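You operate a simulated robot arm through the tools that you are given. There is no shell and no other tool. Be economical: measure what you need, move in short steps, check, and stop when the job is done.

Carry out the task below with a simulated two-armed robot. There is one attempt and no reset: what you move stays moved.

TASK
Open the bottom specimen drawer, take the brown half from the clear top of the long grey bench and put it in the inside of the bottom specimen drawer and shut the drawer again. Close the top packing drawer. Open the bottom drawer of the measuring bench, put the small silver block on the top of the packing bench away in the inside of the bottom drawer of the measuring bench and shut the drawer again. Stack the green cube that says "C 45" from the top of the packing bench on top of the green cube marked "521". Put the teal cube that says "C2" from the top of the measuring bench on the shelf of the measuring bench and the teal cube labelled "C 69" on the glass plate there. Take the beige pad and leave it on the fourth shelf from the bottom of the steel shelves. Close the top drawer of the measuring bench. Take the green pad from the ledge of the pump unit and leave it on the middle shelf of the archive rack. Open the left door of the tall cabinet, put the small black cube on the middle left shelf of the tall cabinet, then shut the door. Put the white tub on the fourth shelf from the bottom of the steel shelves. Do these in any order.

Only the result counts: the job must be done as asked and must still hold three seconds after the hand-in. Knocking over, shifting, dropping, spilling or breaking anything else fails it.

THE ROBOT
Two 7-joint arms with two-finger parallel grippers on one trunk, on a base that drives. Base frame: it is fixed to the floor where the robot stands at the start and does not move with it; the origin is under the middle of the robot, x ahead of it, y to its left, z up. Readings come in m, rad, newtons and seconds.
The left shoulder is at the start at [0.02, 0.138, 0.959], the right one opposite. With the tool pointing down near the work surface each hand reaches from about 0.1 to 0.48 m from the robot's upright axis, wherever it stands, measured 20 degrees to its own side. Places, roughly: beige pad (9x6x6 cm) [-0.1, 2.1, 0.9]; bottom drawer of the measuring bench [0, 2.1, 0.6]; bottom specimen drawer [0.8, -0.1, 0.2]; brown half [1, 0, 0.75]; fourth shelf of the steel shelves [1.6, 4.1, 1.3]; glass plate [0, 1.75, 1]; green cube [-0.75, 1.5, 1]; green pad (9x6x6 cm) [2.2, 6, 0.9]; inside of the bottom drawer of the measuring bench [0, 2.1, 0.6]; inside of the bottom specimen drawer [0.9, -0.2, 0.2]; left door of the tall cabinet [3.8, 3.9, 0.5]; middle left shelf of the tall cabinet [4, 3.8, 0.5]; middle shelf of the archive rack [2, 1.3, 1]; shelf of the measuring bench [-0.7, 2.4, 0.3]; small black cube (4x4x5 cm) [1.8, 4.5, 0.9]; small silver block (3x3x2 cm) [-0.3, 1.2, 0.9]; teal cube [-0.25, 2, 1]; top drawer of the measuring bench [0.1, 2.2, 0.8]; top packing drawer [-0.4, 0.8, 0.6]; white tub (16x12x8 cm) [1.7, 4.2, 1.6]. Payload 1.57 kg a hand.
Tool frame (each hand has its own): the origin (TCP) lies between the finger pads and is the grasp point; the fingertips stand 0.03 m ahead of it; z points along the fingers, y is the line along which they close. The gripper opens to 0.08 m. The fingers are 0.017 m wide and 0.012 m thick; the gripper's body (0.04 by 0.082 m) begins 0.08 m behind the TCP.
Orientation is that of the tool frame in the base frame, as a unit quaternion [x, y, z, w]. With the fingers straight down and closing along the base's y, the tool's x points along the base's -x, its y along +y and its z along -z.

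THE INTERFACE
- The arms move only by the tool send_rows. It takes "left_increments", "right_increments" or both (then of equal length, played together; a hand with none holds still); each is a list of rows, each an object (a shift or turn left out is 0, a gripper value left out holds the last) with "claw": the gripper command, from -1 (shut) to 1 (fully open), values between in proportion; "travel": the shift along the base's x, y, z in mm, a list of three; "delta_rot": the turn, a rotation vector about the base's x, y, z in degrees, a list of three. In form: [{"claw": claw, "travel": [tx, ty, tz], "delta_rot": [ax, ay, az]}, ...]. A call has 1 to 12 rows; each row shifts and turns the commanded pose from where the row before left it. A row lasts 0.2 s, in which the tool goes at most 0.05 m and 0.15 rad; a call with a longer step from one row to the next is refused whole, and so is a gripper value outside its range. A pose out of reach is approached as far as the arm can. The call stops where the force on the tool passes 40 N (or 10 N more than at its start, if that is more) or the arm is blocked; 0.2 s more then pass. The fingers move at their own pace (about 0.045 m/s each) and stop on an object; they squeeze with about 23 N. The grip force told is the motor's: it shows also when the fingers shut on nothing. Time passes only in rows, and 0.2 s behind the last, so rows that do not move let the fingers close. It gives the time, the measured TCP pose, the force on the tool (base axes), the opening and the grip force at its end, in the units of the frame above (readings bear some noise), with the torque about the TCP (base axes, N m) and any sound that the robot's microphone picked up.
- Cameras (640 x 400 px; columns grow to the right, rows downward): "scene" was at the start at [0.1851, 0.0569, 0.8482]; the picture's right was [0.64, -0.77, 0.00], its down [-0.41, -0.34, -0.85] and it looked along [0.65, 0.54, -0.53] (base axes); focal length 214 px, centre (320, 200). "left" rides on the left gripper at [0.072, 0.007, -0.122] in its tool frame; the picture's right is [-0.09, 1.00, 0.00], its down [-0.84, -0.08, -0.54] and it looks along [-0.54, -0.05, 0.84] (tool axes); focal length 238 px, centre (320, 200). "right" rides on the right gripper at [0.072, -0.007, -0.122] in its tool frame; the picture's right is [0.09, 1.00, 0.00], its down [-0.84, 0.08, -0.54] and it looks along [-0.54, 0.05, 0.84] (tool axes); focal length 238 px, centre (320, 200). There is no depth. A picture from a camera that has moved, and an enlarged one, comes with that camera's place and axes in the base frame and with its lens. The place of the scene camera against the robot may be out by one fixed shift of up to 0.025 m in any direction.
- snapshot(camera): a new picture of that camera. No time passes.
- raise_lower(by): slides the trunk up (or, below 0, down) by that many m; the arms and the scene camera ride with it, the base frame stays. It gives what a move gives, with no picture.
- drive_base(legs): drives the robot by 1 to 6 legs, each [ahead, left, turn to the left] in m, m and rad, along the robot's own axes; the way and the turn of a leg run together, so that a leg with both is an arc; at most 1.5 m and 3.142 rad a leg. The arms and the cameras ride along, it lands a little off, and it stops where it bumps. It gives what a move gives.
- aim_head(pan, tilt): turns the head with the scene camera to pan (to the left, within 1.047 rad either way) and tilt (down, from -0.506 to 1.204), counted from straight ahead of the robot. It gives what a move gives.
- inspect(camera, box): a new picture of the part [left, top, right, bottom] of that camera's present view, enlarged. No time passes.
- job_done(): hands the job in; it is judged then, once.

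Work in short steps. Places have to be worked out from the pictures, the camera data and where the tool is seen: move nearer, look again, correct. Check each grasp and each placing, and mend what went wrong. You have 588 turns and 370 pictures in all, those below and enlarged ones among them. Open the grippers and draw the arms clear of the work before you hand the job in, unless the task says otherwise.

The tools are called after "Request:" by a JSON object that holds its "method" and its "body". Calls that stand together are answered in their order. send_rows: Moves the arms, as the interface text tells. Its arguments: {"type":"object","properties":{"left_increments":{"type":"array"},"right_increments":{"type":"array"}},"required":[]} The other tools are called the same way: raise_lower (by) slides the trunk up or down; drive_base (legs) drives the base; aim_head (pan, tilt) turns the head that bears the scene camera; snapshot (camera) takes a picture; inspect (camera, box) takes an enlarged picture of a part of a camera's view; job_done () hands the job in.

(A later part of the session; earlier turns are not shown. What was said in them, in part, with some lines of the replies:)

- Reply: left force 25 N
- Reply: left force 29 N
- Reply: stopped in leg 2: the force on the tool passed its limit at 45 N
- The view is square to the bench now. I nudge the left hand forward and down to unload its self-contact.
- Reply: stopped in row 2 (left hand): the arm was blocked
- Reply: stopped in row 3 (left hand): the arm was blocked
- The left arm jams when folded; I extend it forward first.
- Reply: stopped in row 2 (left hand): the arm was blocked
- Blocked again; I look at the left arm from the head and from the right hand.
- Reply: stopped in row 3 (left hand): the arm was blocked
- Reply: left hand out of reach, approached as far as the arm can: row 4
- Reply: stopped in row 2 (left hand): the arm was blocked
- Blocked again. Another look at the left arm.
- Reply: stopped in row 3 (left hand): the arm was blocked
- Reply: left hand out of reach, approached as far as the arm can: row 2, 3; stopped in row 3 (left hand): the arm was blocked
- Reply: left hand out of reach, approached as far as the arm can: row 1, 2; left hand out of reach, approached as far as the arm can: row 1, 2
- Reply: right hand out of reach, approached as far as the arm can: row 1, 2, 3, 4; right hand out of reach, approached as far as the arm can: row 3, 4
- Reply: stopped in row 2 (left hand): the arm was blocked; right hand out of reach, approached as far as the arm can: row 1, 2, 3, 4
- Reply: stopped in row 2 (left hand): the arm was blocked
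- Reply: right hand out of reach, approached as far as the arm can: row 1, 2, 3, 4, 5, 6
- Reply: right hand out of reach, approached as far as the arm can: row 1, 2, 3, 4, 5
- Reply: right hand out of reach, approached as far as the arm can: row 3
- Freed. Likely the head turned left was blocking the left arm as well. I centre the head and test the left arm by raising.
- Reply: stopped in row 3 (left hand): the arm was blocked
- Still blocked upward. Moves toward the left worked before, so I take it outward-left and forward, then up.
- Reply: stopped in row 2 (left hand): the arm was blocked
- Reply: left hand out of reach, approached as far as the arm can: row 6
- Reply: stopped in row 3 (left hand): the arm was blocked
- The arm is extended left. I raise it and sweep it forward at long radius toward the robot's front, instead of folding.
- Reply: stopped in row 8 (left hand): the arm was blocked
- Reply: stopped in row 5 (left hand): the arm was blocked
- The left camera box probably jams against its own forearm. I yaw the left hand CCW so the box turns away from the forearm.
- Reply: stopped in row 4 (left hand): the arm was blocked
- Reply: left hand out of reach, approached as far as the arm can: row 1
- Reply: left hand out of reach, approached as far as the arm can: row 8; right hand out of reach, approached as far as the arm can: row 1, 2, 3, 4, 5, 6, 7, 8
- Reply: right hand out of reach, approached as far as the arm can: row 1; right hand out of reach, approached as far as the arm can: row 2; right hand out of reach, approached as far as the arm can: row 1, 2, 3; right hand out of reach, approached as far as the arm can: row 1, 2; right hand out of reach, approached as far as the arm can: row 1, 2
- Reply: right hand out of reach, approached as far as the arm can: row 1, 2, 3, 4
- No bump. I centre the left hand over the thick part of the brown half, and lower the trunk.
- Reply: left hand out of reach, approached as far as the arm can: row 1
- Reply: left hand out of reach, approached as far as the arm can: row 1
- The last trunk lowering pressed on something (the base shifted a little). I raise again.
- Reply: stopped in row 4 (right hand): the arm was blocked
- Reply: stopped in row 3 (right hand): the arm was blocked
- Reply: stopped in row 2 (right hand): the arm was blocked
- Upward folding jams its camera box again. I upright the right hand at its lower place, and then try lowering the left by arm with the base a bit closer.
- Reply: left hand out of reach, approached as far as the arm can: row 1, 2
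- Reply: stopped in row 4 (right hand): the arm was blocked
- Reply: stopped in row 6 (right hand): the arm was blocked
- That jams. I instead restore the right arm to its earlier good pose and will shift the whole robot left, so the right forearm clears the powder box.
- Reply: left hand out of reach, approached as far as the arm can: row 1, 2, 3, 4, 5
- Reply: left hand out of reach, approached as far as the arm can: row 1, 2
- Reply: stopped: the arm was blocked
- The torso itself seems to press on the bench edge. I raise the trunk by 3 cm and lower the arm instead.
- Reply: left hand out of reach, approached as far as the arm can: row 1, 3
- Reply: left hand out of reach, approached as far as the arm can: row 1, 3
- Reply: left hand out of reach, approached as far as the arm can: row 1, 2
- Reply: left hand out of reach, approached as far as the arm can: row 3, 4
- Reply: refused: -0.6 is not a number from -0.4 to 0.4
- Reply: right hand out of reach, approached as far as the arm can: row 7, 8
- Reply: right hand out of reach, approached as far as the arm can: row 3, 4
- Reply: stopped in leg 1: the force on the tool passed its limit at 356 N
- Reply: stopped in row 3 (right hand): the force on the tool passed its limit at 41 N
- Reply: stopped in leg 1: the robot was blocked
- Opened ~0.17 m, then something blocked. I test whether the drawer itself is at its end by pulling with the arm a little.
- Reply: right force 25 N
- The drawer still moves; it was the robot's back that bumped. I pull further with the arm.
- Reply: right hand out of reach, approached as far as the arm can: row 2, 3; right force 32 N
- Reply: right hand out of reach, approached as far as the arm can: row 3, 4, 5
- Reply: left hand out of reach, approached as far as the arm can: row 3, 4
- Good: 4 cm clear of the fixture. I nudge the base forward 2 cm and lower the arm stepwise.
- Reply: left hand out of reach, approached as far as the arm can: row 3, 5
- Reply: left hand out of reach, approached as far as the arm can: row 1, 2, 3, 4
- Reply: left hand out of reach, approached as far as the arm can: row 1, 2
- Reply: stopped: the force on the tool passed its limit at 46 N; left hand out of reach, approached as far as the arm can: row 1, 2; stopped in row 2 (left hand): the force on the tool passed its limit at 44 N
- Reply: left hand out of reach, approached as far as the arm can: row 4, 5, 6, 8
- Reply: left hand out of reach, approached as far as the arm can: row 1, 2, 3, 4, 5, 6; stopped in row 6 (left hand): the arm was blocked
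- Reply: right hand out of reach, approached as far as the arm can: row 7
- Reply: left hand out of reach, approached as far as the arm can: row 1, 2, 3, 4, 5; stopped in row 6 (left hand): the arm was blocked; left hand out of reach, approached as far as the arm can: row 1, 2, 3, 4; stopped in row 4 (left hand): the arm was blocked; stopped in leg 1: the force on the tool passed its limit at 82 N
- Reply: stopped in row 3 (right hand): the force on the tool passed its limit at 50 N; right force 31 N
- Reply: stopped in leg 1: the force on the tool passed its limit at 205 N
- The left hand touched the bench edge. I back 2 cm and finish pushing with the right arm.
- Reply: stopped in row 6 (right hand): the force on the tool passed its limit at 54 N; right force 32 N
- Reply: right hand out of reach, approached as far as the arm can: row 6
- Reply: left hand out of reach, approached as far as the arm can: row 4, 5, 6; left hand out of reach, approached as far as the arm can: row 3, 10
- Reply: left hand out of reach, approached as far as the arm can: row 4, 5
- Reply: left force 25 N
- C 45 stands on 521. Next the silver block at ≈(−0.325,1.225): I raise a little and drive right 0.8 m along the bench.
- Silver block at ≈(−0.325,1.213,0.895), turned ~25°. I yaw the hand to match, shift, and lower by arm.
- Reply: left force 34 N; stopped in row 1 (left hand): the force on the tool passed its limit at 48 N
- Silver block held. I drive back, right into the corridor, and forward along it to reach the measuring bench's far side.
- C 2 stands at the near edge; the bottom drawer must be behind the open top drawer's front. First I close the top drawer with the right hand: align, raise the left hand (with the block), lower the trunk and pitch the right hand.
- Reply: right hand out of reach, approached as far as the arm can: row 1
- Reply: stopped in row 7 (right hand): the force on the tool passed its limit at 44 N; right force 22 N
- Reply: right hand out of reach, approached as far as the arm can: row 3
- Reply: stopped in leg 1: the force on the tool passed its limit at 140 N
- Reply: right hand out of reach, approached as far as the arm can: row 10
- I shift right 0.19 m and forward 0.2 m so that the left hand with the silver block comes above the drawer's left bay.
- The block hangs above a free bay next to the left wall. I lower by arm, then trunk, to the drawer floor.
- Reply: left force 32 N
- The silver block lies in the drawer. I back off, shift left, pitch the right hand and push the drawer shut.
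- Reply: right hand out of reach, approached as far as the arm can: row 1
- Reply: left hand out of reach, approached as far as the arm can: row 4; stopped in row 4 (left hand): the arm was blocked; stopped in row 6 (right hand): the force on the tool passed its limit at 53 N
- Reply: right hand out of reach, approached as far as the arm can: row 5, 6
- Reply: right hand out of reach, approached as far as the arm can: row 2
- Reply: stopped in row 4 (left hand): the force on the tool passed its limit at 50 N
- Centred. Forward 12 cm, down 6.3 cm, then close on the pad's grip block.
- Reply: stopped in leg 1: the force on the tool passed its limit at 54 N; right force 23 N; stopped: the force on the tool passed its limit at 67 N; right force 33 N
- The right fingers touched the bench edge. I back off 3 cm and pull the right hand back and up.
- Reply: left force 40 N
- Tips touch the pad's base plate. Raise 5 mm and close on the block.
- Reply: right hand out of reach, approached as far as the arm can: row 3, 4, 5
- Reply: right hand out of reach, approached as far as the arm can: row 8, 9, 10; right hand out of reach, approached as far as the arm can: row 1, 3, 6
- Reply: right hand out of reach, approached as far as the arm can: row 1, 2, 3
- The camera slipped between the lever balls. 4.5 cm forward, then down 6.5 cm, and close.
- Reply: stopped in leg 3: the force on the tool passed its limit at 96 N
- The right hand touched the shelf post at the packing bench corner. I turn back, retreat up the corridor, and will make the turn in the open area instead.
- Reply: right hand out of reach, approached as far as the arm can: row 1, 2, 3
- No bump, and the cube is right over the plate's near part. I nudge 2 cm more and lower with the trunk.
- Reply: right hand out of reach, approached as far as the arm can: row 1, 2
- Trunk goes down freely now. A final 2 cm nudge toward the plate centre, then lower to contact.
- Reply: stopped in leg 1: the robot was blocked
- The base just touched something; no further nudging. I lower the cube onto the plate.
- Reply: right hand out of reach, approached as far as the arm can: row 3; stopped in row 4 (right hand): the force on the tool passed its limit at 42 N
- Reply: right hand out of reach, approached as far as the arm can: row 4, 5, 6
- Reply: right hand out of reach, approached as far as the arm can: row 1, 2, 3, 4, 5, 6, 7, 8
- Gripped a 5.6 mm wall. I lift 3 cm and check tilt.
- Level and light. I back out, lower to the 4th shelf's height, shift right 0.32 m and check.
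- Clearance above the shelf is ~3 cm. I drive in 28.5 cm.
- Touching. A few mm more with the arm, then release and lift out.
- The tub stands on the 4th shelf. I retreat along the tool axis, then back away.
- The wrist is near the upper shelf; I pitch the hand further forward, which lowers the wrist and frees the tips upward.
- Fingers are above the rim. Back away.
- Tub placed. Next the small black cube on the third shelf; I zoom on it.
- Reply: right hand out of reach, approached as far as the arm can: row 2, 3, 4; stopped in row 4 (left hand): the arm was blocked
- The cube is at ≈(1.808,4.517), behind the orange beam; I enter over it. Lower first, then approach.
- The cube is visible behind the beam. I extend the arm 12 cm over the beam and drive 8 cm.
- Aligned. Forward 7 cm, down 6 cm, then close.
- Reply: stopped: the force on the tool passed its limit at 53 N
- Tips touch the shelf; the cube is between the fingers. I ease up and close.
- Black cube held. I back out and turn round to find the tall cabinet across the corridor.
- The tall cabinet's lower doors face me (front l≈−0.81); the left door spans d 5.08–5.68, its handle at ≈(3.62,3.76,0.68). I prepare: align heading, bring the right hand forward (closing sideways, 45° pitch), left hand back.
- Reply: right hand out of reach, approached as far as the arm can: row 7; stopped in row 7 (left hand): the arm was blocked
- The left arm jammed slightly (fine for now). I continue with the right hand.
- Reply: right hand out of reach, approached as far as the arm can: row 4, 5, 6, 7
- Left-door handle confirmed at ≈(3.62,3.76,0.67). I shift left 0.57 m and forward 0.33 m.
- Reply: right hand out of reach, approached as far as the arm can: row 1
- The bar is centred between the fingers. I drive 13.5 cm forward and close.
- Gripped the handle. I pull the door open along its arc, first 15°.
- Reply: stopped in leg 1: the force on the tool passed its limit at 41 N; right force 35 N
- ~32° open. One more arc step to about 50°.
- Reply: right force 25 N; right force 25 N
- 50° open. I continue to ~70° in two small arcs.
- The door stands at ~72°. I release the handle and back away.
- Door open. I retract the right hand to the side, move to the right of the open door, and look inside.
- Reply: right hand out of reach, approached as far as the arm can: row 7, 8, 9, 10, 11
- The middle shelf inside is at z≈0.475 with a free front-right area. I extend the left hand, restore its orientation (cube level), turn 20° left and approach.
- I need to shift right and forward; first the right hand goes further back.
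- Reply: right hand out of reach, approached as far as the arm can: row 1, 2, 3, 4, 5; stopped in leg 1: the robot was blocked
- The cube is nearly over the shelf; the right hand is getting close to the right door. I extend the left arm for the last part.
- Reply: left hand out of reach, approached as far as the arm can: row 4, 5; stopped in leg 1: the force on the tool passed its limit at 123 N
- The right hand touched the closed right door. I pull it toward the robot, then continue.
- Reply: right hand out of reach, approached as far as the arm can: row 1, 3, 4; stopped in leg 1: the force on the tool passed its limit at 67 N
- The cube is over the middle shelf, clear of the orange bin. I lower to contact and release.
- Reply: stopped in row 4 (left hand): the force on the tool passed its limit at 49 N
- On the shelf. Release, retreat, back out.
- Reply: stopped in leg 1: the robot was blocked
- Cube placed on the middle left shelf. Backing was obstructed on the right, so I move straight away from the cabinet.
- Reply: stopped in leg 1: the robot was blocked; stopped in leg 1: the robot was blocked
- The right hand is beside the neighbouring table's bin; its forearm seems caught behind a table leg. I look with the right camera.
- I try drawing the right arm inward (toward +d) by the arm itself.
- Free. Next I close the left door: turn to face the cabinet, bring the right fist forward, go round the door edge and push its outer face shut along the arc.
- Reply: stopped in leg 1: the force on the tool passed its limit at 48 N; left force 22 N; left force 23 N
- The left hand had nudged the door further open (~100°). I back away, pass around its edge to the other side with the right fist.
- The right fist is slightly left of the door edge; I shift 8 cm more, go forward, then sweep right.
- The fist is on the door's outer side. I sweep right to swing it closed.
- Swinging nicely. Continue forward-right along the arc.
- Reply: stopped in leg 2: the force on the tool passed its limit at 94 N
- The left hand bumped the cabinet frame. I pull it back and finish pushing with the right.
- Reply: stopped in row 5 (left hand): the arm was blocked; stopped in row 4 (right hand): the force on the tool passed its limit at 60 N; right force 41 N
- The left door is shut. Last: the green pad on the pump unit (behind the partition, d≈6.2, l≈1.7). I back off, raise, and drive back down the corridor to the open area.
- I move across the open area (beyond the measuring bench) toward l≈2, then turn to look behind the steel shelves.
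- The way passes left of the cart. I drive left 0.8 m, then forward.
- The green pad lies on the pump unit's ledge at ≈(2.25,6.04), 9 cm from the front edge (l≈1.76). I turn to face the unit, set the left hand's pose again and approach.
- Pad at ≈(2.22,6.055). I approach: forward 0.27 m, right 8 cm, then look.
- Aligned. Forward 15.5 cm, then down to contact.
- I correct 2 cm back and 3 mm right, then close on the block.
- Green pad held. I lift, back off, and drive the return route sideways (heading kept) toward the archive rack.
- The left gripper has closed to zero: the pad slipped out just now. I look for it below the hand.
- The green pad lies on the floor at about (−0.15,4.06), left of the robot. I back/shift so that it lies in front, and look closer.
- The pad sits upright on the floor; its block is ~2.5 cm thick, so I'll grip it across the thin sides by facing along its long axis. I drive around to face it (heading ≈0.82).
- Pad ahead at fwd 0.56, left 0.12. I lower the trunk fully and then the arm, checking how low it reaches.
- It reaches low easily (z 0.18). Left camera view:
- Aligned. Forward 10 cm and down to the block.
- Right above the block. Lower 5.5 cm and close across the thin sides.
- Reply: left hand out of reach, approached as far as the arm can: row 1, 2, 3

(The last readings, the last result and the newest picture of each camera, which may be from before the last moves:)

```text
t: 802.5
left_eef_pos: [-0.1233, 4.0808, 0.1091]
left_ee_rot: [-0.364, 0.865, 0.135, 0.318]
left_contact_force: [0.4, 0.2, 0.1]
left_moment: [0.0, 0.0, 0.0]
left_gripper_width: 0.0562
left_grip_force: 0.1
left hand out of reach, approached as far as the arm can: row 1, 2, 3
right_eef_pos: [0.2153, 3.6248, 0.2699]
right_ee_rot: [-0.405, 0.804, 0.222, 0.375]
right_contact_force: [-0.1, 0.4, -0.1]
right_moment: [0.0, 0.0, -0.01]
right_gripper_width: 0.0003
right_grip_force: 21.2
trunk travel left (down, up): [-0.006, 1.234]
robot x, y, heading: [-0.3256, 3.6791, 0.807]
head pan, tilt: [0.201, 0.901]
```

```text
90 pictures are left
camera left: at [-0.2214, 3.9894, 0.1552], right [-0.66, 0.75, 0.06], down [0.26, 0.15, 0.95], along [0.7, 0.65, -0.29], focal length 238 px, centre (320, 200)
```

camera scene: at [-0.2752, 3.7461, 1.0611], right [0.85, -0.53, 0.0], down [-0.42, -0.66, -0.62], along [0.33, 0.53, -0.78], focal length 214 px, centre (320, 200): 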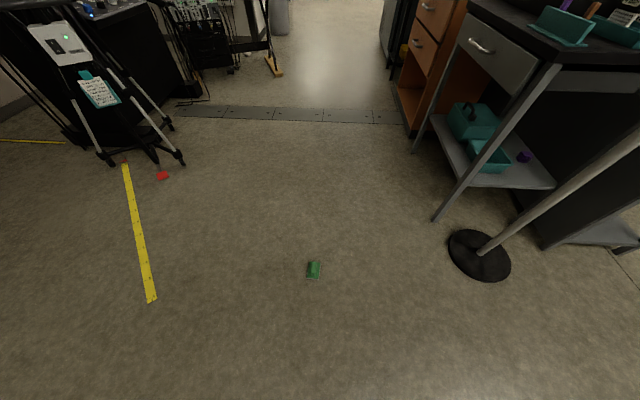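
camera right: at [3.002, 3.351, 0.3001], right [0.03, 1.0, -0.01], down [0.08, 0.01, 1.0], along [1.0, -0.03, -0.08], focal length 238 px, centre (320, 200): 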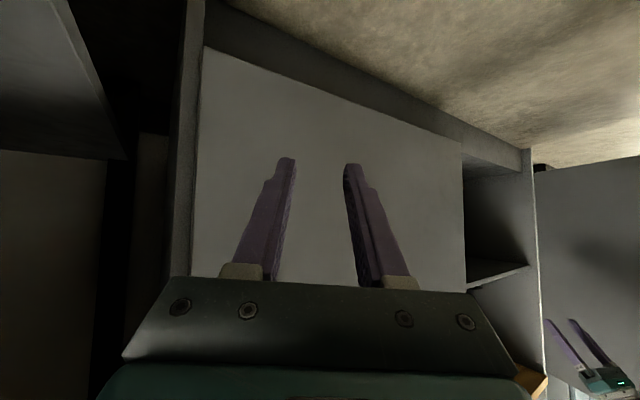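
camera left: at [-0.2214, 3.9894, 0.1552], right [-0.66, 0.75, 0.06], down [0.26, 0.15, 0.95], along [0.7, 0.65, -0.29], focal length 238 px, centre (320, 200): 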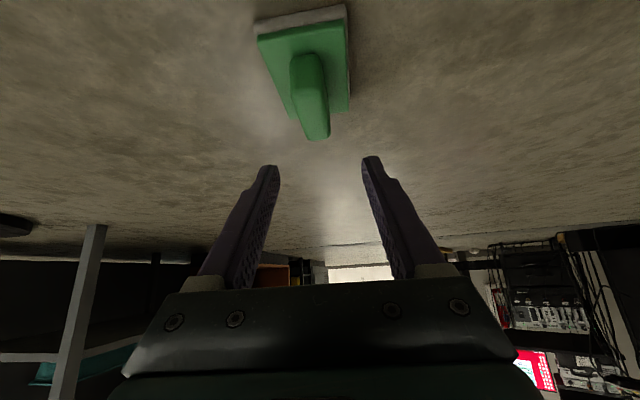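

Too far out to go lower; I retract the hand 10 cm and bring the base 10 cm closer, then lower.

Request:
{"method": "send_rows", "body": {"left_increments": [{"travel": [-23, -24, 5]}, {"travel": [-23, -24, 0]}, {"travel": [-23, -24, 0]}]}}

Request:
{"method": "drive_base", "body": {"legs": [[0.1, 0, 0]]}}

Request:
{"method": "send_rows", "body": {"left_increments": [{"travel": [0, 0, -15]}, {"travel": [0, 0, -15]}]}}

Request:
{"method": "snapshot", "body": {"camera": "left"}}

```text
t: 803.3
left_eef_pos: [-0.1938, 4.0046, 0.1144]
left_ee_rot: [-0.364, 0.865, 0.135, 0.317]
left_contact_force: [0.2, -0.6, -0.3]
left_moment: [0.02, 0.03, 0.01]
left_gripper_width: 0.0559
left_grip_force: 0.1
right_eef_pos: [0.2141, 3.6243, 0.2687]
right_ee_rot: [-0.404, 0.804, 0.222, 0.375]
right_contact_force: [-0.6, -1.0, -0.7]
right_moment: [0.03, -0.03, -0.02]
right_gripper_width: 0.0001
right_grip_force: 21.1
trunk travel left (down, up): [-0.006, 1.234]
robot x, y, heading: [-0.3225, 3.6783, 0.815]
head pan, tilt: [0.201, 0.901]
```

```text
t: 804.4
left_eef_pos: [-0.1313, 4.0709, 0.113]
left_ee_rot: [-0.364, 0.866, 0.134, 0.317]
left_contact_force: [-1.1, 0.1, -1.1]
left_moment: [-0.02, -0.01, 0.0]
left_gripper_width: 0.0557
left_grip_force: 0.0
right_eef_pos: [0.2789, 3.6909, 0.2678]
right_ee_rot: [-0.404, 0.805, 0.22, 0.373]
right_contact_force: [-0.4, -0.3, 0.2]
right_moment: [0.02, -0.01, 0.02]
right_gripper_width: 0.0003
right_grip_force: 21.7
trunk travel left (down, up): [-0.006, 1.234]
robot x, y, heading: [-0.2612, 3.7466, 0.808]
head pan, tilt: [0.201, 0.901]
```

```text
t: 805.0
left_eef_pos: [-0.1261, 4.0746, 0.082]
left_ee_rot: [-0.364, 0.865, 0.134, 0.317]
left_contact_force: [0.8, 0.3, 0.0]
left_moment: [-0.01, 0.01, -0.02]
left_gripper_width: 0.056
left_grip_force: 0.0
right_eef_pos: [0.2822, 3.6927, 0.2691]
right_ee_rot: [-0.403, 0.805, 0.22, 0.376]
right_contact_force: [-0.4, -0.8, 1.2]
right_moment: [-0.03, -0.01, -0.04]
right_gripper_width: 0.0001
right_grip_force: 21.3
trunk travel left (down, up): [-0.006, 1.234]
robot x, y, heading: [-0.2646, 3.7445, 0.817]
head pan, tilt: [0.201, 0.901]
```

```text
89 pictures are left
camera left: at [-0.2239, 3.9841, 0.1277], right [-0.66, 0.75, 0.06], down [0.26, 0.15, 0.95], along [0.7, 0.65, -0.29], focal length 238 px, centre (320, 200)
```

left: 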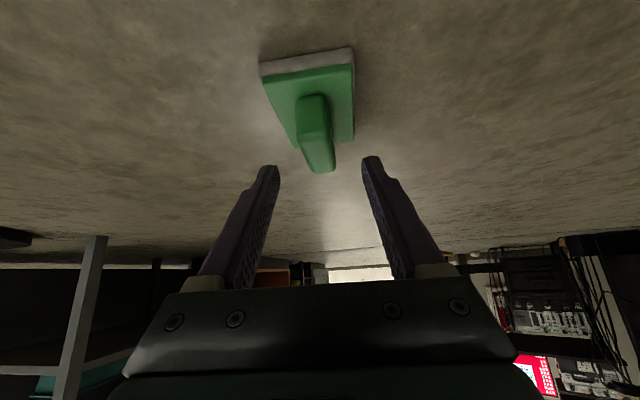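

Request:
{"method": "send_rows", "body": {"left_increments": [{"travel": [0, 0, -10]}, {"travel": [0, 0, -9]}, {"travel": [0, 0, -7]}]}}

Request:
{"method": "snapshot", "body": {"camera": "left"}}

```text
t: 805.8
left_eef_pos: [-0.1266, 4.0755, 0.0579]
left_ee_rot: [-0.363, 0.866, 0.133, 0.318]
left_contact_force: [-0.1, 0.7, 0.2]
left_moment: [0.05, 0.01, -0.04]
left_gripper_width: 0.0559
left_grip_force: 0.0
right_eef_pos: [0.2821, 3.6933, 0.2697]
right_ee_rot: [-0.404, 0.804, 0.221, 0.376]
right_contact_force: [0.2, -0.2, -0.2]
right_moment: [0.02, 0.0, -0.03]
right_gripper_width: 0.0001
right_grip_force: 21.3
trunk travel left (down, up): [-0.006, 1.234]
robot x, y, heading: [-0.2601, 3.7456, 0.813]
head pan, tilt: [0.201, 0.901]
```

```text
88 pictures are left
camera left: at [-0.224, 3.9854, 0.1032], right [-0.66, 0.75, 0.06], down [0.26, 0.15, 0.95], along [0.7, 0.65, -0.29], focal length 238 px, centre (320, 200)
```

left: 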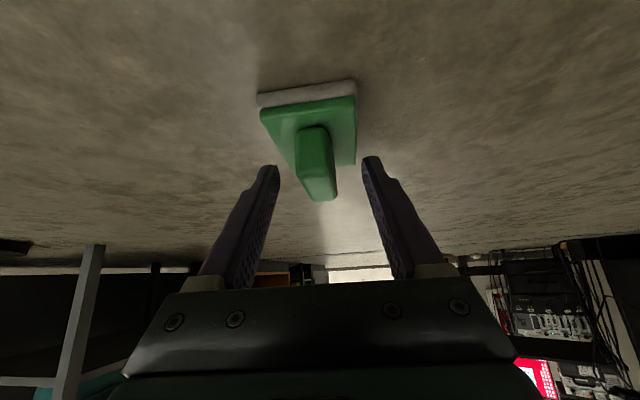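

Request:
{"method": "send_rows", "body": {"left_increments": [{"travel": [0, 0, -6]}, {"claw": -1}, {"claw": -1}, {"claw": -1}, {"claw": -1}]}}

Request:
{"method": "send_rows", "body": {"left_increments": [{"travel": [0, 0, 25]}, {"travel": [0, 0, 30]}, {"travel": [0, 0, 30]}]}}

Request:
{"method": "snapshot", "body": {"camera": "left"}}

```text
t: 807.0
left_eef_pos: [-0.1281, 4.0759, 0.0509]
left_ee_rot: [-0.364, 0.865, 0.134, 0.317]
left_contact_force: [0.1, -1.2, 2.0]
left_moment: [0.03, -0.08, -0.05]
left_gripper_width: 0.0215
left_grip_force: 23.1
right_eef_pos: [0.2819, 3.6942, 0.2692]
right_ee_rot: [-0.404, 0.805, 0.221, 0.375]
right_contact_force: [0.1, -0.5, 0.5]
right_moment: [0.0, 0.0, 0.0]
right_gripper_width: 0.0
right_grip_force: 21.4
trunk travel left (down, up): [-0.006, 1.234]
robot x, y, heading: [-0.2551, 3.7445, 0.812]
head pan, tilt: [0.201, 0.901]
```

```text
t: 807.8
left_eef_pos: [-0.1271, 4.0735, 0.1373]
left_ee_rot: [-0.363, 0.866, 0.134, 0.317]
left_contact_force: [0.7, 0.2, -0.3]
left_moment: [-0.02, -0.03, -0.02]
left_gripper_width: 0.0212
left_grip_force: 22.8
right_eef_pos: [0.2824, 3.6942, 0.2689]
right_ee_rot: [-0.403, 0.804, 0.221, 0.376]
right_contact_force: [0.9, -0.3, -0.2]
right_moment: [-0.04, 0.02, -0.01]
right_gripper_width: 0.0002
right_grip_force: 21.2
trunk travel left (down, up): [-0.006, 1.234]
robot x, y, heading: [-0.2616, 3.7499, 0.811]
head pan, tilt: [0.201, 0.901]
```

```text
87 pictures are left
camera left: at [-0.2251, 3.9842, 0.1826], right [-0.66, 0.75, 0.06], down [0.26, 0.15, 0.95], along [0.7, 0.65, -0.29], focal length 238 px, centre (320, 200)
```

left: 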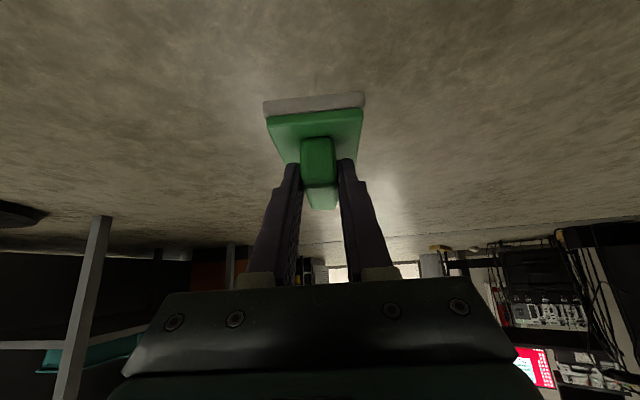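

Firmly held now (21 mm). I raise, turn to face −l and drive across to the archive rack (its middle shelf is at z≈0.96, d≈2.2).

Request:
{"method": "raise_lower", "body": {"by": 0.4}}

Request:
{"method": "send_rows", "body": {"left_increments": [{"travel": [5, 8, 35]}, {"travel": [5, 8, 35]}, {"travel": [5, 8, 35]}, {"travel": [5, 8, 35]}, {"travel": [5, 8, 35]}, {"travel": [5, 8, 35]}, {"travel": [5, 8, 35]}, {"travel": [5, 8, 35]}]}}

Request:
{"method": "drive_base", "body": {"legs": [[0, 0, -1.43], [0, -0.2, 0], [1.2, 0, 0]]}}

Request:
{"method": "aim_head", "body": {"pan": 0, "tilt": 0.2}}

Request:
{"method": "snapshot", "body": {"camera": "scene"}}

```text
t: 811.6
left_eef_pos: [-0.1271, 4.0754, 0.5376]
left_ee_rot: [-0.365, 0.865, 0.134, 0.317]
left_contact_force: [-0.8, 0.1, -0.7]
left_moment: [-0.01, -0.01, 0.02]
left_gripper_width: 0.0214
left_grip_force: 23.1
right_eef_pos: [0.2818, 3.694, 0.6694]
right_ee_rot: [-0.404, 0.804, 0.221, 0.375]
right_contact_force: [0.0, -0.2, 0.0]
right_moment: [-0.02, 0.03, 0.03]
right_gripper_width: 0.0001
right_grip_force: 21.3
trunk travel left (down, up): [-0.406, 0.834]
robot x, y, heading: [-0.2621, 3.7453, 0.812]
head pan, tilt: [0.201, 0.901]
```

```text
t: 813.5
left_eef_pos: [-0.0888, 4.1375, 0.8208]
left_ee_rot: [-0.364, 0.865, 0.134, 0.317]
left_contact_force: [-0.2, 0.0, -0.9]
left_moment: [-0.02, 0.01, 0.0]
left_gripper_width: 0.0213
left_grip_force: 22.7
right_eef_pos: [0.2827, 3.6952, 0.6692]
right_ee_rot: [-0.404, 0.805, 0.221, 0.375]
right_contact_force: [0.0, -0.7, -0.3]
right_moment: [0.02, 0.0, -0.05]
right_gripper_width: 0.0
right_grip_force: 21.4
trunk travel left (down, up): [-0.406, 0.834]
robot x, y, heading: [-0.2614, 3.7499, 0.81]
head pan, tilt: [0.201, 0.901]
```

```text
t: 824.2
left_eef_pos: [0.9972, 2.7643, 0.8184]
left_ee_rot: [0.301, 0.889, -0.11, 0.327]
left_contact_force: [0.1, 0.0, 0.0]
left_moment: [-0.02, 0.01, 0.0]
left_gripper_width: 0.0212
left_grip_force: 22.8
right_eef_pos: [0.6022, 2.3423, 0.6699]
right_ee_rot: [0.231, 0.87, -0.084, 0.427]
right_contact_force: [-0.5, -0.1, -0.7]
right_moment: [-0.02, 0.02, 0.01]
right_gripper_width: 0.0003
right_grip_force: 21.2
trunk travel left (down, up): [-0.406, 0.834]
robot x, y, heading: [0.5861, 2.8884, -0.64]
head pan, tilt: [0.201, 0.901]
```

```text
t: 825.2
left_eef_pos: [0.9967, 2.764, 0.8174]
left_ee_rot: [0.301, 0.889, -0.11, 0.326]
left_contact_force: [0.7, -0.2, -0.7]
left_moment: [0.02, 0.01, 0.04]
left_gripper_width: 0.0216
left_grip_force: 22.7
right_eef_pos: [0.6009, 2.3423, 0.67]
right_ee_rot: [0.231, 0.87, -0.084, 0.428]
right_contact_force: [-0.3, 0.0, 0.2]
right_moment: [0.02, 0.02, -0.03]
right_gripper_width: 0.0
right_grip_force: 21.7
trunk travel left (down, up): [-0.406, 0.834]
robot x, y, heading: [0.5915, 2.8859, -0.637]
head pan, tilt: [0.0, 0.201]
```

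```text
86 pictures are left
camera scene: at [0.7599, 2.7715, 0.9526], right [-0.6, -0.8, 0.0], down [-0.16, 0.12, -0.98], along [0.79, -0.58, -0.2], focal length 214 px, centre (320, 200)
```

scene: 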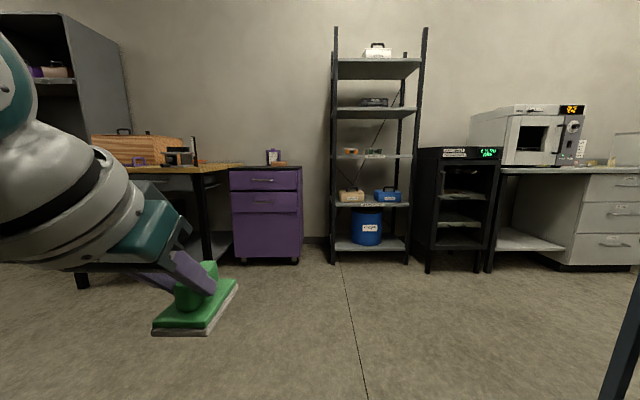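

The rack's middle shelf (third) holds two small pieces on its left half; the right half is free. I drive forward, then right in front of it.

Request:
{"method": "drive_base", "body": {"legs": [[1.0, 0, 0.02], [0, -0.45, 0]]}}

Request:
{"method": "raise_lower", "body": {"by": 0.27}}

Request:
{"method": "snapshot", "body": {"camera": "scene"}}

```text
t: 832.8
left_eef_pos: [1.5367, 1.8014, 0.8178]
left_ee_rot: [0.304, 0.888, -0.111, 0.326]
left_contact_force: [0.5, -0.8, 0.1]
left_moment: [0.07, 0.01, 0.0]
left_gripper_width: 0.0214
left_grip_force: 22.7
right_eef_pos: [1.1408, 1.3803, 0.6691]
right_ee_rot: [0.234, 0.869, -0.085, 0.428]
right_contact_force: [-0.4, 0.1, -0.3]
right_moment: [-0.01, 0.01, 0.0]
right_gripper_width: 0.0001
right_grip_force: 21.4
trunk travel left (down, up): [-0.406, 0.834]
robot x, y, heading: [1.13, 1.9239, -0.645]
head pan, tilt: [0.0, 0.201]
```

```text
t: 835.5
left_eef_pos: [1.5385, 1.8013, 1.089]
left_ee_rot: [0.303, 0.889, -0.11, 0.326]
left_contact_force: [-0.2, -0.9, -0.1]
left_moment: [-0.01, -0.01, 0.0]
left_gripper_width: 0.0211
left_grip_force: 23.0
right_eef_pos: [1.1412, 1.3818, 0.9402]
right_ee_rot: [0.234, 0.869, -0.084, 0.427]
right_contact_force: [-0.3, 0.0, 0.0]
right_moment: [0.0, 0.02, -0.02]
right_gripper_width: 0.0003
right_grip_force: 20.7
trunk travel left (down, up): [-0.676, 0.564]
robot x, y, heading: [1.1297, 1.9247, -0.649]
head pan, tilt: [0.0, 0.201]
```

```text
85 pictures are left
camera scene: at [1.3013, 1.8092, 1.2227], right [-0.6, -0.8, 0.0], down [-0.16, 0.12, -0.98], along [0.78, -0.59, -0.2], focal length 214 px, centre (320, 200)
```

scene: 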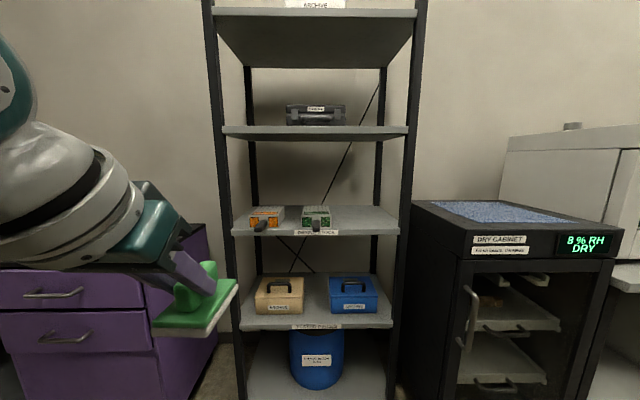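

The free bay is right of the two beams (d≈2.08). I raise the right hand above the dry cabinet, straighten the heading and approach.

Request:
{"method": "send_rows", "body": {"right_increments": [{"travel": [-5, 0, 35]}, {"travel": [-5, 0, 35]}, {"travel": [-5, 0, 35]}, {"travel": [-5, 0, 35]}, {"travel": [-5, 0, 35]}, {"travel": [-5, 0, 35]}, {"travel": [-5, 0, 35]}]}}

Request:
{"method": "drive_base", "body": {"legs": [[0, -0.28, 0.03], [0.3, 0, 0]]}}

Request:
{"method": "snapshot", "body": {"camera": "left"}}

Request:
{"method": "snapshot", "body": {"camera": "scene"}}

```text
t: 836.7
left_eef_pos: [1.5383, 1.7997, 1.0887]
left_ee_rot: [0.304, 0.889, -0.11, 0.325]
left_contact_force: [0.4, 0.0, 0.1]
left_moment: [0.05, 0.03, 0.02]
left_gripper_width: 0.0214
left_grip_force: 22.5
right_eef_pos: [1.1624, 1.4233, 1.0541]
right_ee_rot: [0.264, 0.844, 0.015, 0.467]
right_contact_force: [-1.0, 0.7, -0.2]
right_moment: [0.0, -0.01, 0.0]
right_gripper_width: 0.0
right_grip_force: 21.4
trunk travel left (down, up): [-0.676, 0.564]
robot x, y, heading: [1.1312, 1.9259, -0.65]
head pan, tilt: [0.0, 0.201]
stopped in row 5 (right hand): the arm was blocked; the commanded pose is now the measured one
```

```text
t: 840.3
left_eef_pos: [1.6176, 1.4155, 1.0892]
left_ee_rot: [0.293, 0.892, -0.107, 0.327]
left_contact_force: [-0.7, 0.0, -0.7]
left_moment: [0.03, 0.02, -0.01]
left_gripper_width: 0.0214
left_grip_force: 22.8
right_eef_pos: [1.2498, 1.0265, 1.0547]
right_ee_rot: [0.253, 0.847, 0.021, 0.467]
right_contact_force: [0.0, 0.4, 0.1]
right_moment: [0.01, 0.01, -0.01]
right_gripper_width: 0.0
right_grip_force: 21.1
trunk travel left (down, up): [-0.676, 0.564]
robot x, y, heading: [1.208, 1.5268, -0.623]
head pan, tilt: [0.0, 0.201]
```

```text
84 pictures are left
camera left: at [1.5149, 1.4999, 1.1342], right [0.65, 0.76, 0.06], down [0.19, -0.23, 0.95], along [0.74, -0.61, -0.29], focal length 238 px, centre (320, 200)
```

left: 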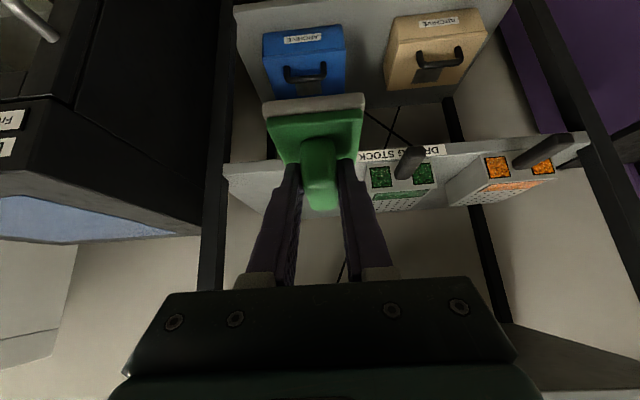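

```text
83 pictures are left
camera scene: at [1.3809, 1.4174, 1.2227], right [-0.58, -0.81, 0.0], down [-0.16, 0.12, -0.98], along [0.8, -0.57, -0.2], focal length 214 px, centre (320, 200)
```

scene: 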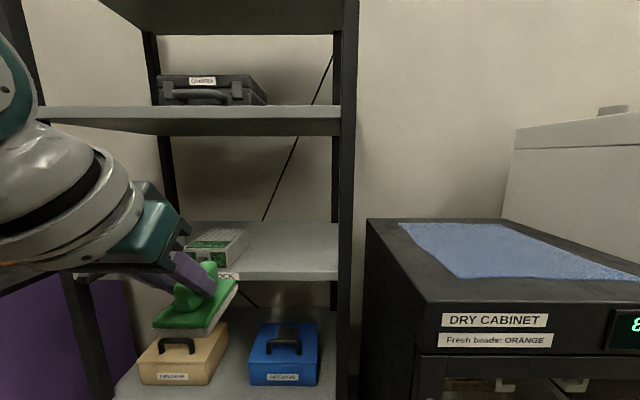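

Pad height is right above the shelf level. I shift 3 cm right and go in 20 cm, then check.

Request:
{"method": "drive_base", "body": {"legs": [[0.2, -0.03, 0]]}}

Request:
{"method": "snapshot", "body": {"camera": "left"}}

Request:
{"method": "snapshot", "body": {"camera": "scene"}}

```text
t: 841.9
left_eef_pos: [1.7604, 1.2769, 1.0894]
left_ee_rot: [0.293, 0.892, -0.107, 0.327]
left_contact_force: [-0.8, 0.5, 0.3]
left_moment: [0.02, 0.01, 0.01]
left_gripper_width: 0.0212
left_grip_force: 22.9
right_eef_pos: [1.3943, 0.89, 1.054]
right_ee_rot: [0.253, 0.848, 0.022, 0.466]
right_contact_force: [-0.1, 0.0, 0.0]
right_moment: [-0.01, -0.01, -0.02]
right_gripper_width: 0.0
right_grip_force: 21.5
trunk travel left (down, up): [-0.676, 0.564]
robot x, y, heading: [1.3488, 1.3923, -0.623]
head pan, tilt: [0.0, 0.201]
```

```text
82 pictures are left
camera left: at [1.6577, 1.3624, 1.1341], right [0.65, 0.76, 0.06], down [0.19, -0.23, 0.95], along [0.74, -0.6, -0.29], focal length 238 px, centre (320, 200)
```

left: 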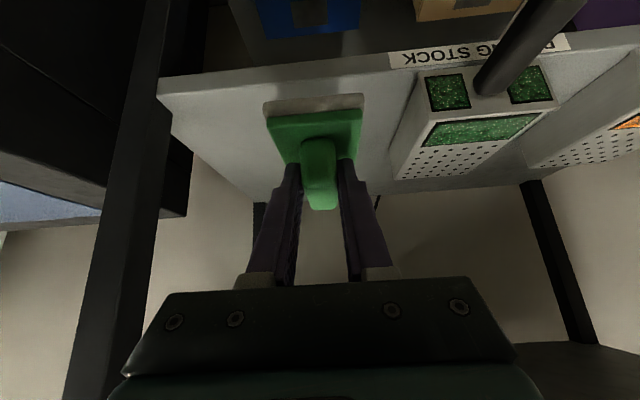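

```text
81 pictures are left
camera scene: at [1.524, 1.2795, 1.2227], right [-0.58, -0.81, 0.0], down [-0.16, 0.12, -0.98], along [0.8, -0.57, -0.2], focal length 214 px, centre (320, 200)
```

scene: 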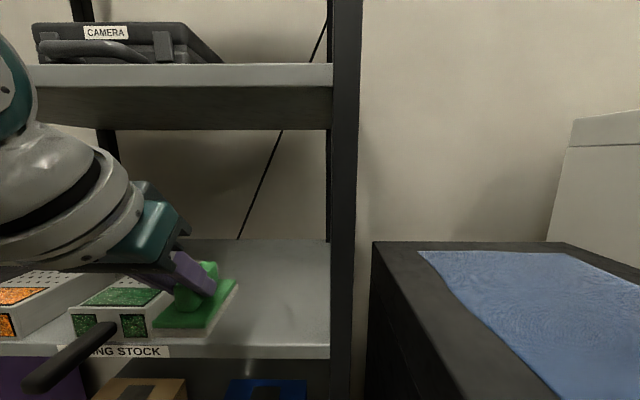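

Request:
{"method": "drive_base", "body": {"legs": [[0.12, -0.005, 0]]}}

Request:
{"method": "raise_lower", "body": {"by": -0.06}}

Request:
{"method": "snapshot", "body": {"camera": "left"}}

Request:
{"method": "snapshot", "body": {"camera": "scene"}}

```text
t: 843.1
left_eef_pos: [1.8529, 1.2056, 1.0891]
left_ee_rot: [0.292, 0.893, -0.107, 0.327]
left_contact_force: [-1.0, -1.0, 0.3]
left_moment: [-0.01, 0.01, 0.02]
left_gripper_width: 0.0209
left_grip_force: 23.3
right_eef_pos: [1.4867, 0.8181, 1.0549]
right_ee_rot: [0.251, 0.847, 0.023, 0.468]
right_contact_force: [-0.5, 0.6, 0.1]
right_moment: [-0.01, -0.01, 0.02]
right_gripper_width: 0.0
right_grip_force: 20.7
trunk travel left (down, up): [-0.676, 0.564]
robot x, y, heading: [1.4436, 1.3182, -0.619]
head pan, tilt: [0.0, 0.201]
```

```text
t: 843.6
left_eef_pos: [1.8523, 1.204, 1.0699]
left_ee_rot: [0.293, 0.892, -0.107, 0.327]
left_contact_force: [0.3, -0.5, -0.5]
left_moment: [0.0, 0.02, -0.01]
left_gripper_width: 0.0215
left_grip_force: 23.1
right_eef_pos: [1.4919, 0.8155, 1.0446]
right_ee_rot: [0.248, 0.84, 0.023, 0.482]
right_contact_force: [-2.0, -1.9, 9.5]
right_moment: [-0.12, -0.16, -0.03]
right_gripper_width: 0.0
right_grip_force: 21.7
trunk travel left (down, up): [-0.658, 0.582]
robot x, y, heading: [1.4408, 1.3185, -0.624]
head pan, tilt: [0.0, 0.201]
stopped: the force on the tool passed its limit at 58 N (the readings are from after the stop); the commanded pose is now the measured one
```

```text
80 pictures are left
camera left: at [1.7492, 1.2895, 1.1158], right [0.65, 0.76, 0.06], down [0.19, -0.23, 0.95], along [0.74, -0.61, -0.29], focal length 238 px, centre (320, 200)
```

left: 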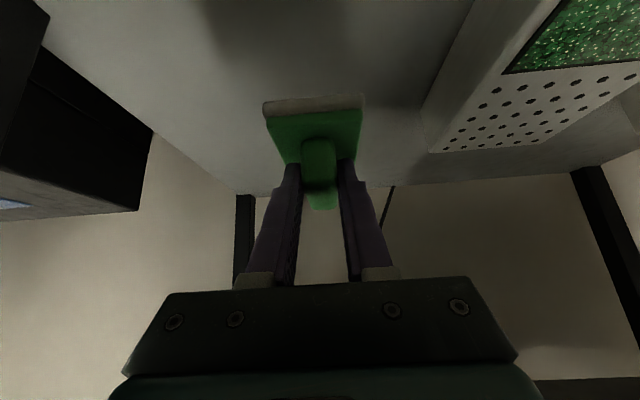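

```text
79 pictures are left
camera scene: at [1.6156, 1.2069, 1.2047], right [-0.58, -0.81, 0.0], down [-0.16, 0.11, -0.98], along [0.8, -0.57, -0.2], focal length 214 px, centre (320, 200)
```

scene: 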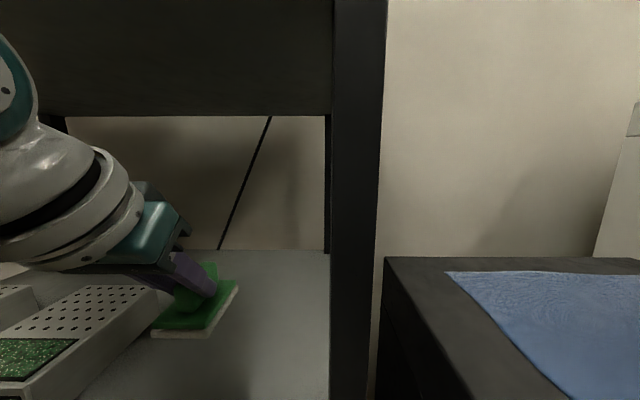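

The right hand touched the dry cabinet's top. I raise 2 cm and lower only the left arm.

Request:
{"method": "raise_lower", "body": {"by": 0.02}}

Request:
{"method": "send_rows", "body": {"left_increments": [{"travel": [0, 0, -15]}, {"travel": [0, 0, -15]}, {"travel": [0, 0, -12]}, {"travel": [0, 0, -8]}, {"travel": [0, 0, -6]}, {"travel": [0, 0, -6]}, {"travel": [0, 0, -6]}, {"travel": [0, 0, -6]}]}}

Request:
{"method": "snapshot", "body": {"camera": "scene"}}

```text
t: 844.3
left_eef_pos: [1.8522, 1.2061, 1.0903]
left_ee_rot: [0.293, 0.892, -0.107, 0.327]
left_contact_force: [-0.6, -0.1, -0.7]
left_moment: [-0.01, 0.03, 0.0]
left_gripper_width: 0.0213
left_grip_force: 23.1
right_eef_pos: [1.4913, 0.8177, 1.0638]
right_ee_rot: [0.247, 0.841, 0.025, 0.48]
right_contact_force: [-0.4, -0.1, -0.3]
right_moment: [0.0, 0.03, 0.01]
right_gripper_width: 0.0
right_grip_force: 21.0
trunk travel left (down, up): [-0.678, 0.562]
robot x, y, heading: [1.4437, 1.3219, -0.619]
head pan, tilt: [0.0, 0.201]
```

```text
t: 846.1
left_eef_pos: [1.8516, 1.2051, 1.0184]
left_ee_rot: [0.293, 0.892, -0.108, 0.326]
left_contact_force: [0.0, -0.2, -0.2]
left_moment: [0.0, 0.01, 0.01]
left_gripper_width: 0.0211
left_grip_force: 23.0
right_eef_pos: [1.4923, 0.816, 1.0639]
right_ee_rot: [0.247, 0.841, 0.025, 0.48]
right_contact_force: [-0.1, -0.2, 0.4]
right_moment: [0.04, 0.0, 0.0]
right_gripper_width: 0.0
right_grip_force: 20.8
trunk travel left (down, up): [-0.678, 0.562]
robot x, y, heading: [1.4386, 1.3175, -0.622]
head pan, tilt: [0.0, 0.201]
```

```text
78 pictures are left
camera scene: at [1.6156, 1.2077, 1.2249], right [-0.58, -0.81, 0.0], down [-0.16, 0.12, -0.98], along [0.8, -0.57, -0.2], focal length 214 px, centre (320, 200)
```

scene: 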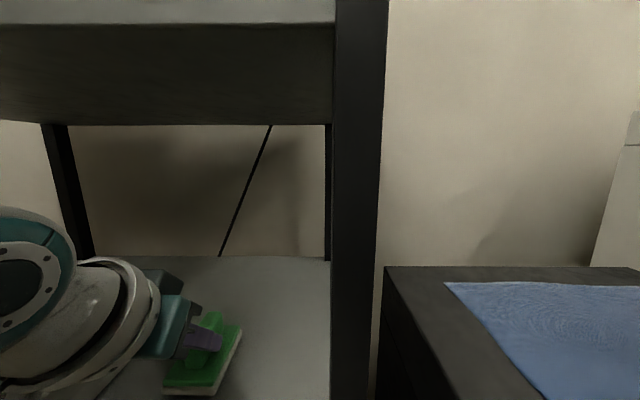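

Request:
{"method": "send_rows", "body": {"left_increments": [{"travel": [0, 0, -6]}, {"travel": [0, 0, -6]}, {"travel": [0, 0, -5]}, {"travel": [0, 0, -5]}, {"travel": [0, 0, -5]}, {"travel": [0, 0, -5]}, {"travel": [0, 0, -5]}]}}

Request:
{"method": "snapshot", "body": {"camera": "left"}}

```text
t: 846.9
left_eef_pos: [1.8539, 1.2042, 1.005]
left_ee_rot: [0.291, 0.889, -0.111, 0.335]
left_contact_force: [-3.5, 3.8, 12.2]
left_moment: [0.37, 0.3, 0.02]
left_gripper_width: 0.0216
left_grip_force: 23.5
right_eef_pos: [1.4921, 0.8185, 1.0642]
right_ee_rot: [0.247, 0.841, 0.026, 0.48]
right_contact_force: [0.9, -0.3, 0.3]
right_moment: [0.01, 0.0, 0.01]
right_gripper_width: 0.0
right_grip_force: 21.6
trunk travel left (down, up): [-0.678, 0.562]
robot x, y, heading: [1.4422, 1.3225, -0.619]
head pan, tilt: [0.0, 0.201]
stopped in row 4 (left hand): the force on the tool passed its limit at 46 N (the readings are from after the stop); the commanded pose is now the measured one
```

```text
77 pictures are left
camera left: at [1.7503, 1.2894, 1.0486], right [0.65, 0.76, 0.06], down [0.17, -0.22, 0.96], along [0.74, -0.61, -0.27], focal length 238 px, centre (320, 200)
```

left: 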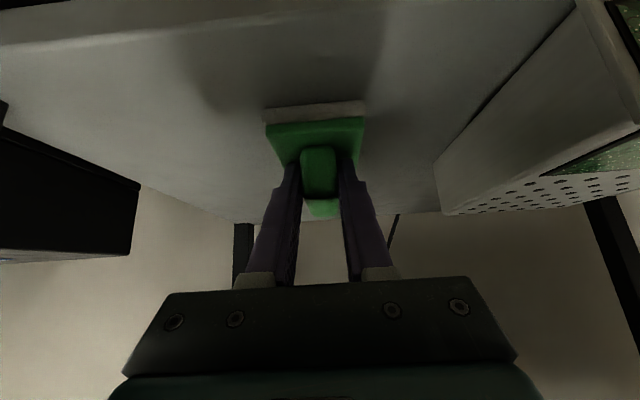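

Contact: the pad is on the middle shelf, well behind its edge. I release and retreat.

Request:
{"method": "send_rows", "body": {"left_increments": [{"travel": [0, 0, 3]}, {"claw": -0.1}, {"claw": 0.1}, {"claw": 0.1}, {"travel": [-10, 8, 16]}, {"travel": [-15, 11, 20]}, {"travel": [-20, 14, 20]}]}}

Request:
{"method": "snapshot", "body": {"camera": "left"}}

```text
t: 848.5
left_eef_pos: [1.8079, 1.2357, 1.0617]
left_ee_rot: [0.292, 0.89, -0.11, 0.333]
left_contact_force: [-0.2, 0.2, 0.1]
left_moment: [0.02, 0.0, 0.0]
left_gripper_width: 0.044
left_grip_force: 0.1
right_eef_pos: [1.491, 0.8179, 1.064]
right_ee_rot: [0.247, 0.841, 0.025, 0.481]
right_contact_force: [0.1, 0.4, 0.1]
right_moment: [0.02, -0.01, -0.01]
right_gripper_width: 0.0
right_grip_force: 21.7
trunk travel left (down, up): [-0.678, 0.562]
robot x, y, heading: [1.4398, 1.3183, -0.619]
head pan, tilt: [0.0, 0.201]
```

```text
76 pictures are left
camera left: at [1.7045, 1.3205, 1.1052], right [0.65, 0.76, 0.06], down [0.18, -0.22, 0.96], along [0.74, -0.61, -0.28], focal length 238 px, centre (320, 200)
```

left: 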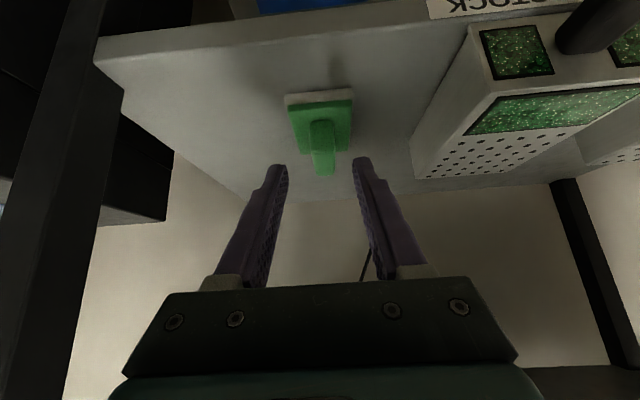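

The green pad stands on the middle shelf. I back off, open both grippers and survey the other results.

Request:
{"method": "drive_base", "body": {"legs": [[-0.5, 0, 0]]}}

Request:
{"method": "send_rows", "body": {"left_increments": [{"claw": 1}, {"claw": 1}, {"claw": 1}], "right_increments": [{"claw": 1}, {"claw": 1}, {"claw": 1}]}}

Request:
{"method": "snapshot", "body": {"camera": "scene"}}

```text
t: 851.5
left_eef_pos: [1.4016, 1.524, 1.0627]
left_ee_rot: [0.299, 0.887, -0.114, 0.332]
left_contact_force: [0.1, 0.2, -0.3]
left_moment: [-0.03, -0.01, -0.03]
left_gripper_width: 0.0442
left_grip_force: 0.1
right_eef_pos: [1.0798, 1.1098, 1.0642]
right_ee_rot: [0.253, 0.839, 0.022, 0.481]
right_contact_force: [0.2, -0.2, -0.7]
right_moment: [0.03, 0.01, 0.01]
right_gripper_width: 0.0001
right_grip_force: 21.7
trunk travel left (down, up): [-0.678, 0.562]
robot x, y, heading: [1.0338, 1.6146, -0.637]
head pan, tilt: [0.0, 0.201]
```

```text
t: 852.3
left_eef_pos: [1.4007, 1.5242, 1.062]
left_ee_rot: [0.298, 0.888, -0.113, 0.332]
left_contact_force: [0.0, -0.2, 0.0]
left_moment: [-0.02, 0.02, 0.03]
left_gripper_width: 0.0798
left_grip_force: 0.0
right_eef_pos: [1.0798, 1.1109, 1.0644]
right_ee_rot: [0.253, 0.84, 0.022, 0.48]
right_contact_force: [0.4, 0.9, 0.3]
right_moment: [-0.04, 0.05, 0.0]
right_gripper_width: 0.0675
right_grip_force: 0.0
trunk travel left (down, up): [-0.678, 0.562]
robot x, y, heading: [1.0366, 1.6096, -0.635]
head pan, tilt: [0.0, 0.201]
```

```text
75 pictures are left
camera scene: at [1.2086, 1.4994, 1.2249], right [-0.59, -0.81, 0.0], down [-0.16, 0.12, -0.98], along [0.79, -0.58, -0.2], focal length 214 px, centre (320, 200)
```

scene: 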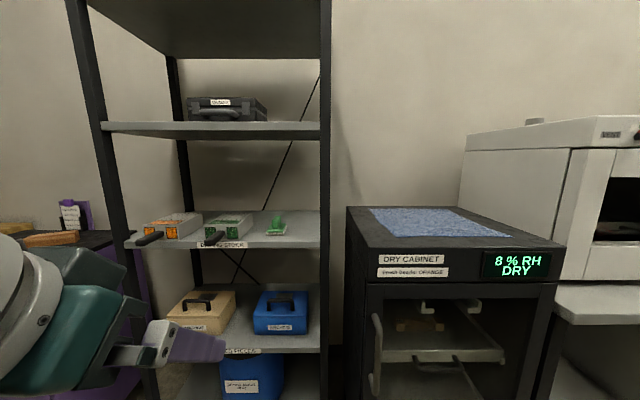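

Well placed. I turn round for a final check of the two benches.

Request:
{"method": "drive_base", "body": {"legs": [[0, 0, 1.57], [0, 0, 1.4]]}}

Request:
{"method": "aim_head", "body": {"pan": 0.2, "tilt": 0.4}}

Request:
{"method": "snapshot", "body": {"camera": "scene"}}

```text
t: 860.0
left_eef_pos: [0.6881, 1.7563, 1.0612]
left_ee_rot: [0.865, -0.359, -0.323, -0.136]
left_contact_force: [-0.6, -0.4, 1.1]
left_moment: [0.01, -0.02, 0.01]
left_gripper_width: 0.0801
left_grip_force: 0.1
right_eef_pos: [1.0627, 2.119, 1.0637]
right_ee_rot: [0.82, -0.311, -0.48, -0.011]
right_contact_force: [0.7, 0.3, 0.6]
right_moment: [0.04, -0.01, -0.01]
right_gripper_width: 0.0797
right_grip_force: 0.0
trunk travel left (down, up): [-0.678, 0.562]
robot x, y, heading: [1.0356, 1.6149, 2.373]
head pan, tilt: [0.0, 0.201]
```

```text
t: 860.8
left_eef_pos: [0.6879, 1.755, 1.0614]
left_ee_rot: [0.865, -0.358, -0.324, -0.135]
left_contact_force: [-0.1, 0.8, -0.7]
left_moment: [0.0, -0.02, -0.02]
left_gripper_width: 0.0799
left_grip_force: 0.0
right_eef_pos: [1.0642, 2.1183, 1.0636]
right_ee_rot: [0.82, -0.311, -0.48, -0.011]
right_contact_force: [0.5, -0.4, -0.4]
right_moment: [0.01, 0.0, 0.03]
right_gripper_width: 0.0801
right_grip_force: 0.0
trunk travel left (down, up): [-0.678, 0.562]
robot x, y, heading: [1.0377, 1.6121, 2.368]
head pan, tilt: [0.201, 0.4]
```

```text
74 pictures are left
camera scene: at [0.9038, 1.7337, 1.2064], right [0.54, 0.84, 0.0], down [0.33, -0.21, -0.92], along [-0.77, 0.5, -0.39], focal length 214 px, centre (320, 200)
```

scene: 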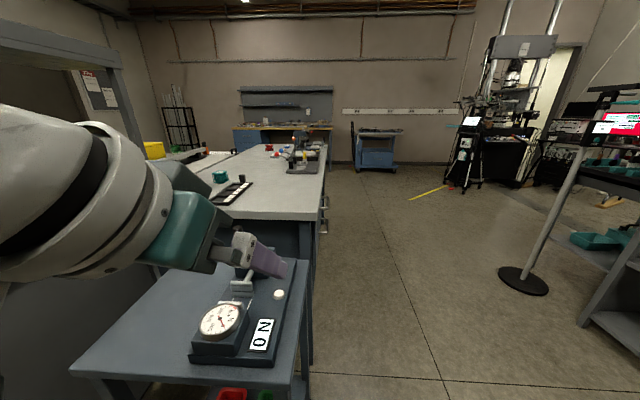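

Request:
{"method": "raise_lower", "body": {"by": 0.4}}

Request:
{"method": "aim_head", "body": {"pan": 0.7, "tilt": 0.75}}

Request:
{"method": "snapshot", "body": {"camera": "scene"}}

Request:
{"method": "snapshot", "body": {"camera": "left"}}

```text
t: 864.6
left_eef_pos: [0.6877, 1.755, 1.4616]
left_ee_rot: [0.865, -0.359, -0.324, -0.136]
left_contact_force: [1.1, -0.1, 0.4]
left_moment: [0.0, -0.01, 0.03]
left_gripper_width: 0.0799
left_grip_force: 0.0
right_eef_pos: [1.0627, 2.1193, 1.4641]
right_ee_rot: [0.82, -0.312, -0.48, -0.012]
right_contact_force: [0.8, 0.5, -0.4]
right_moment: [0.01, 0.04, -0.01]
right_gripper_width: 0.0799
right_grip_force: 0.1
trunk travel left (down, up): [-1.078, 0.162]
robot x, y, heading: [1.0378, 1.6152, 2.367]
head pan, tilt: [0.201, 0.4]
```

```text
t: 865.5
left_eef_pos: [0.6879, 1.7552, 1.4621]
left_ee_rot: [0.865, -0.359, -0.323, -0.136]
left_contact_force: [-0.2, 0.0, -0.4]
left_moment: [0.01, 0.02, 0.0]
left_gripper_width: 0.0801
left_grip_force: 0.1
right_eef_pos: [1.0652, 2.1184, 1.464]
right_ee_rot: [0.82, -0.311, -0.48, -0.011]
right_contact_force: [-0.6, -0.3, -0.3]
right_moment: [-0.03, 0.01, -0.05]
right_gripper_width: 0.08
right_grip_force: 0.0
trunk travel left (down, up): [-1.078, 0.162]
robot x, y, heading: [1.0402, 1.6169, 2.372]
head pan, tilt: [0.7, 0.75]
```

```text
73 pictures are left
camera scene: at [0.899, 1.6896, 1.5753], right [0.07, 1.0, 0.0], down [0.68, -0.05, -0.73], along [-0.73, 0.05, -0.68], focal length 214 px, centre (320, 200)
```

scene: 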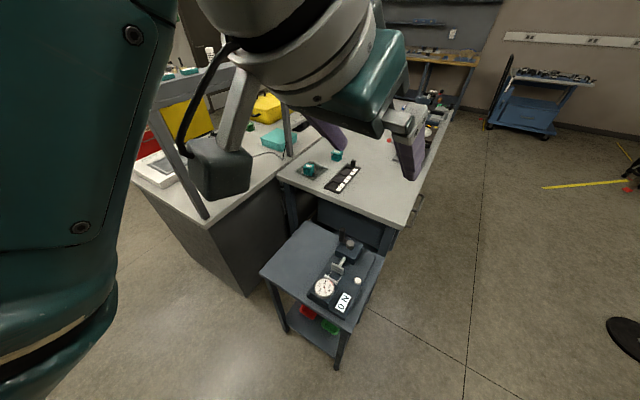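

```text
72 pictures are left
camera left: at [0.7789, 1.6551, 1.505], right [-0.75, -0.65, 0.06], down [-0.14, 0.25, 0.96], along [-0.64, 0.72, -0.28], focal length 238 px, centre (320, 200)
```

left: 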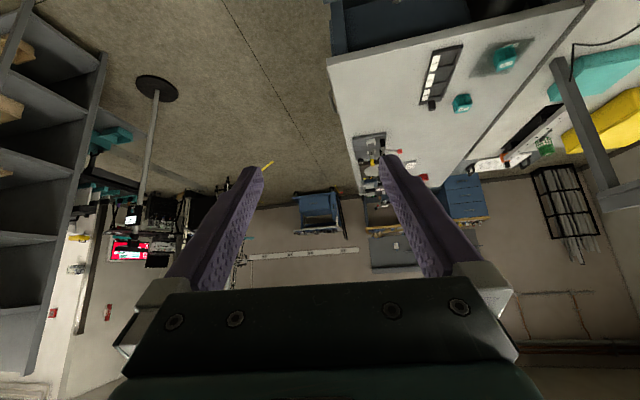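

Everything stands as asked: C 69 is on the plate, the green stack is upright, and both grippers are open and clear of the work. I hand in the job.

Request:
{"method": "job_done", "body": {}}

```text
The job is handed in.
```

I handed the job in with every listed item done. The green pad slipped out of the gripper once on the way and landed upright on the floor. I picked it up again, and it now stands on the archive rack's middle shelf.

The hands or base also bumped some furniture: the shelf post and the end of the packing bench, the measuring bench's front edge, the tall cabinet's right door, and the dry cabinet's top. I saw nothing out of place afterwards.
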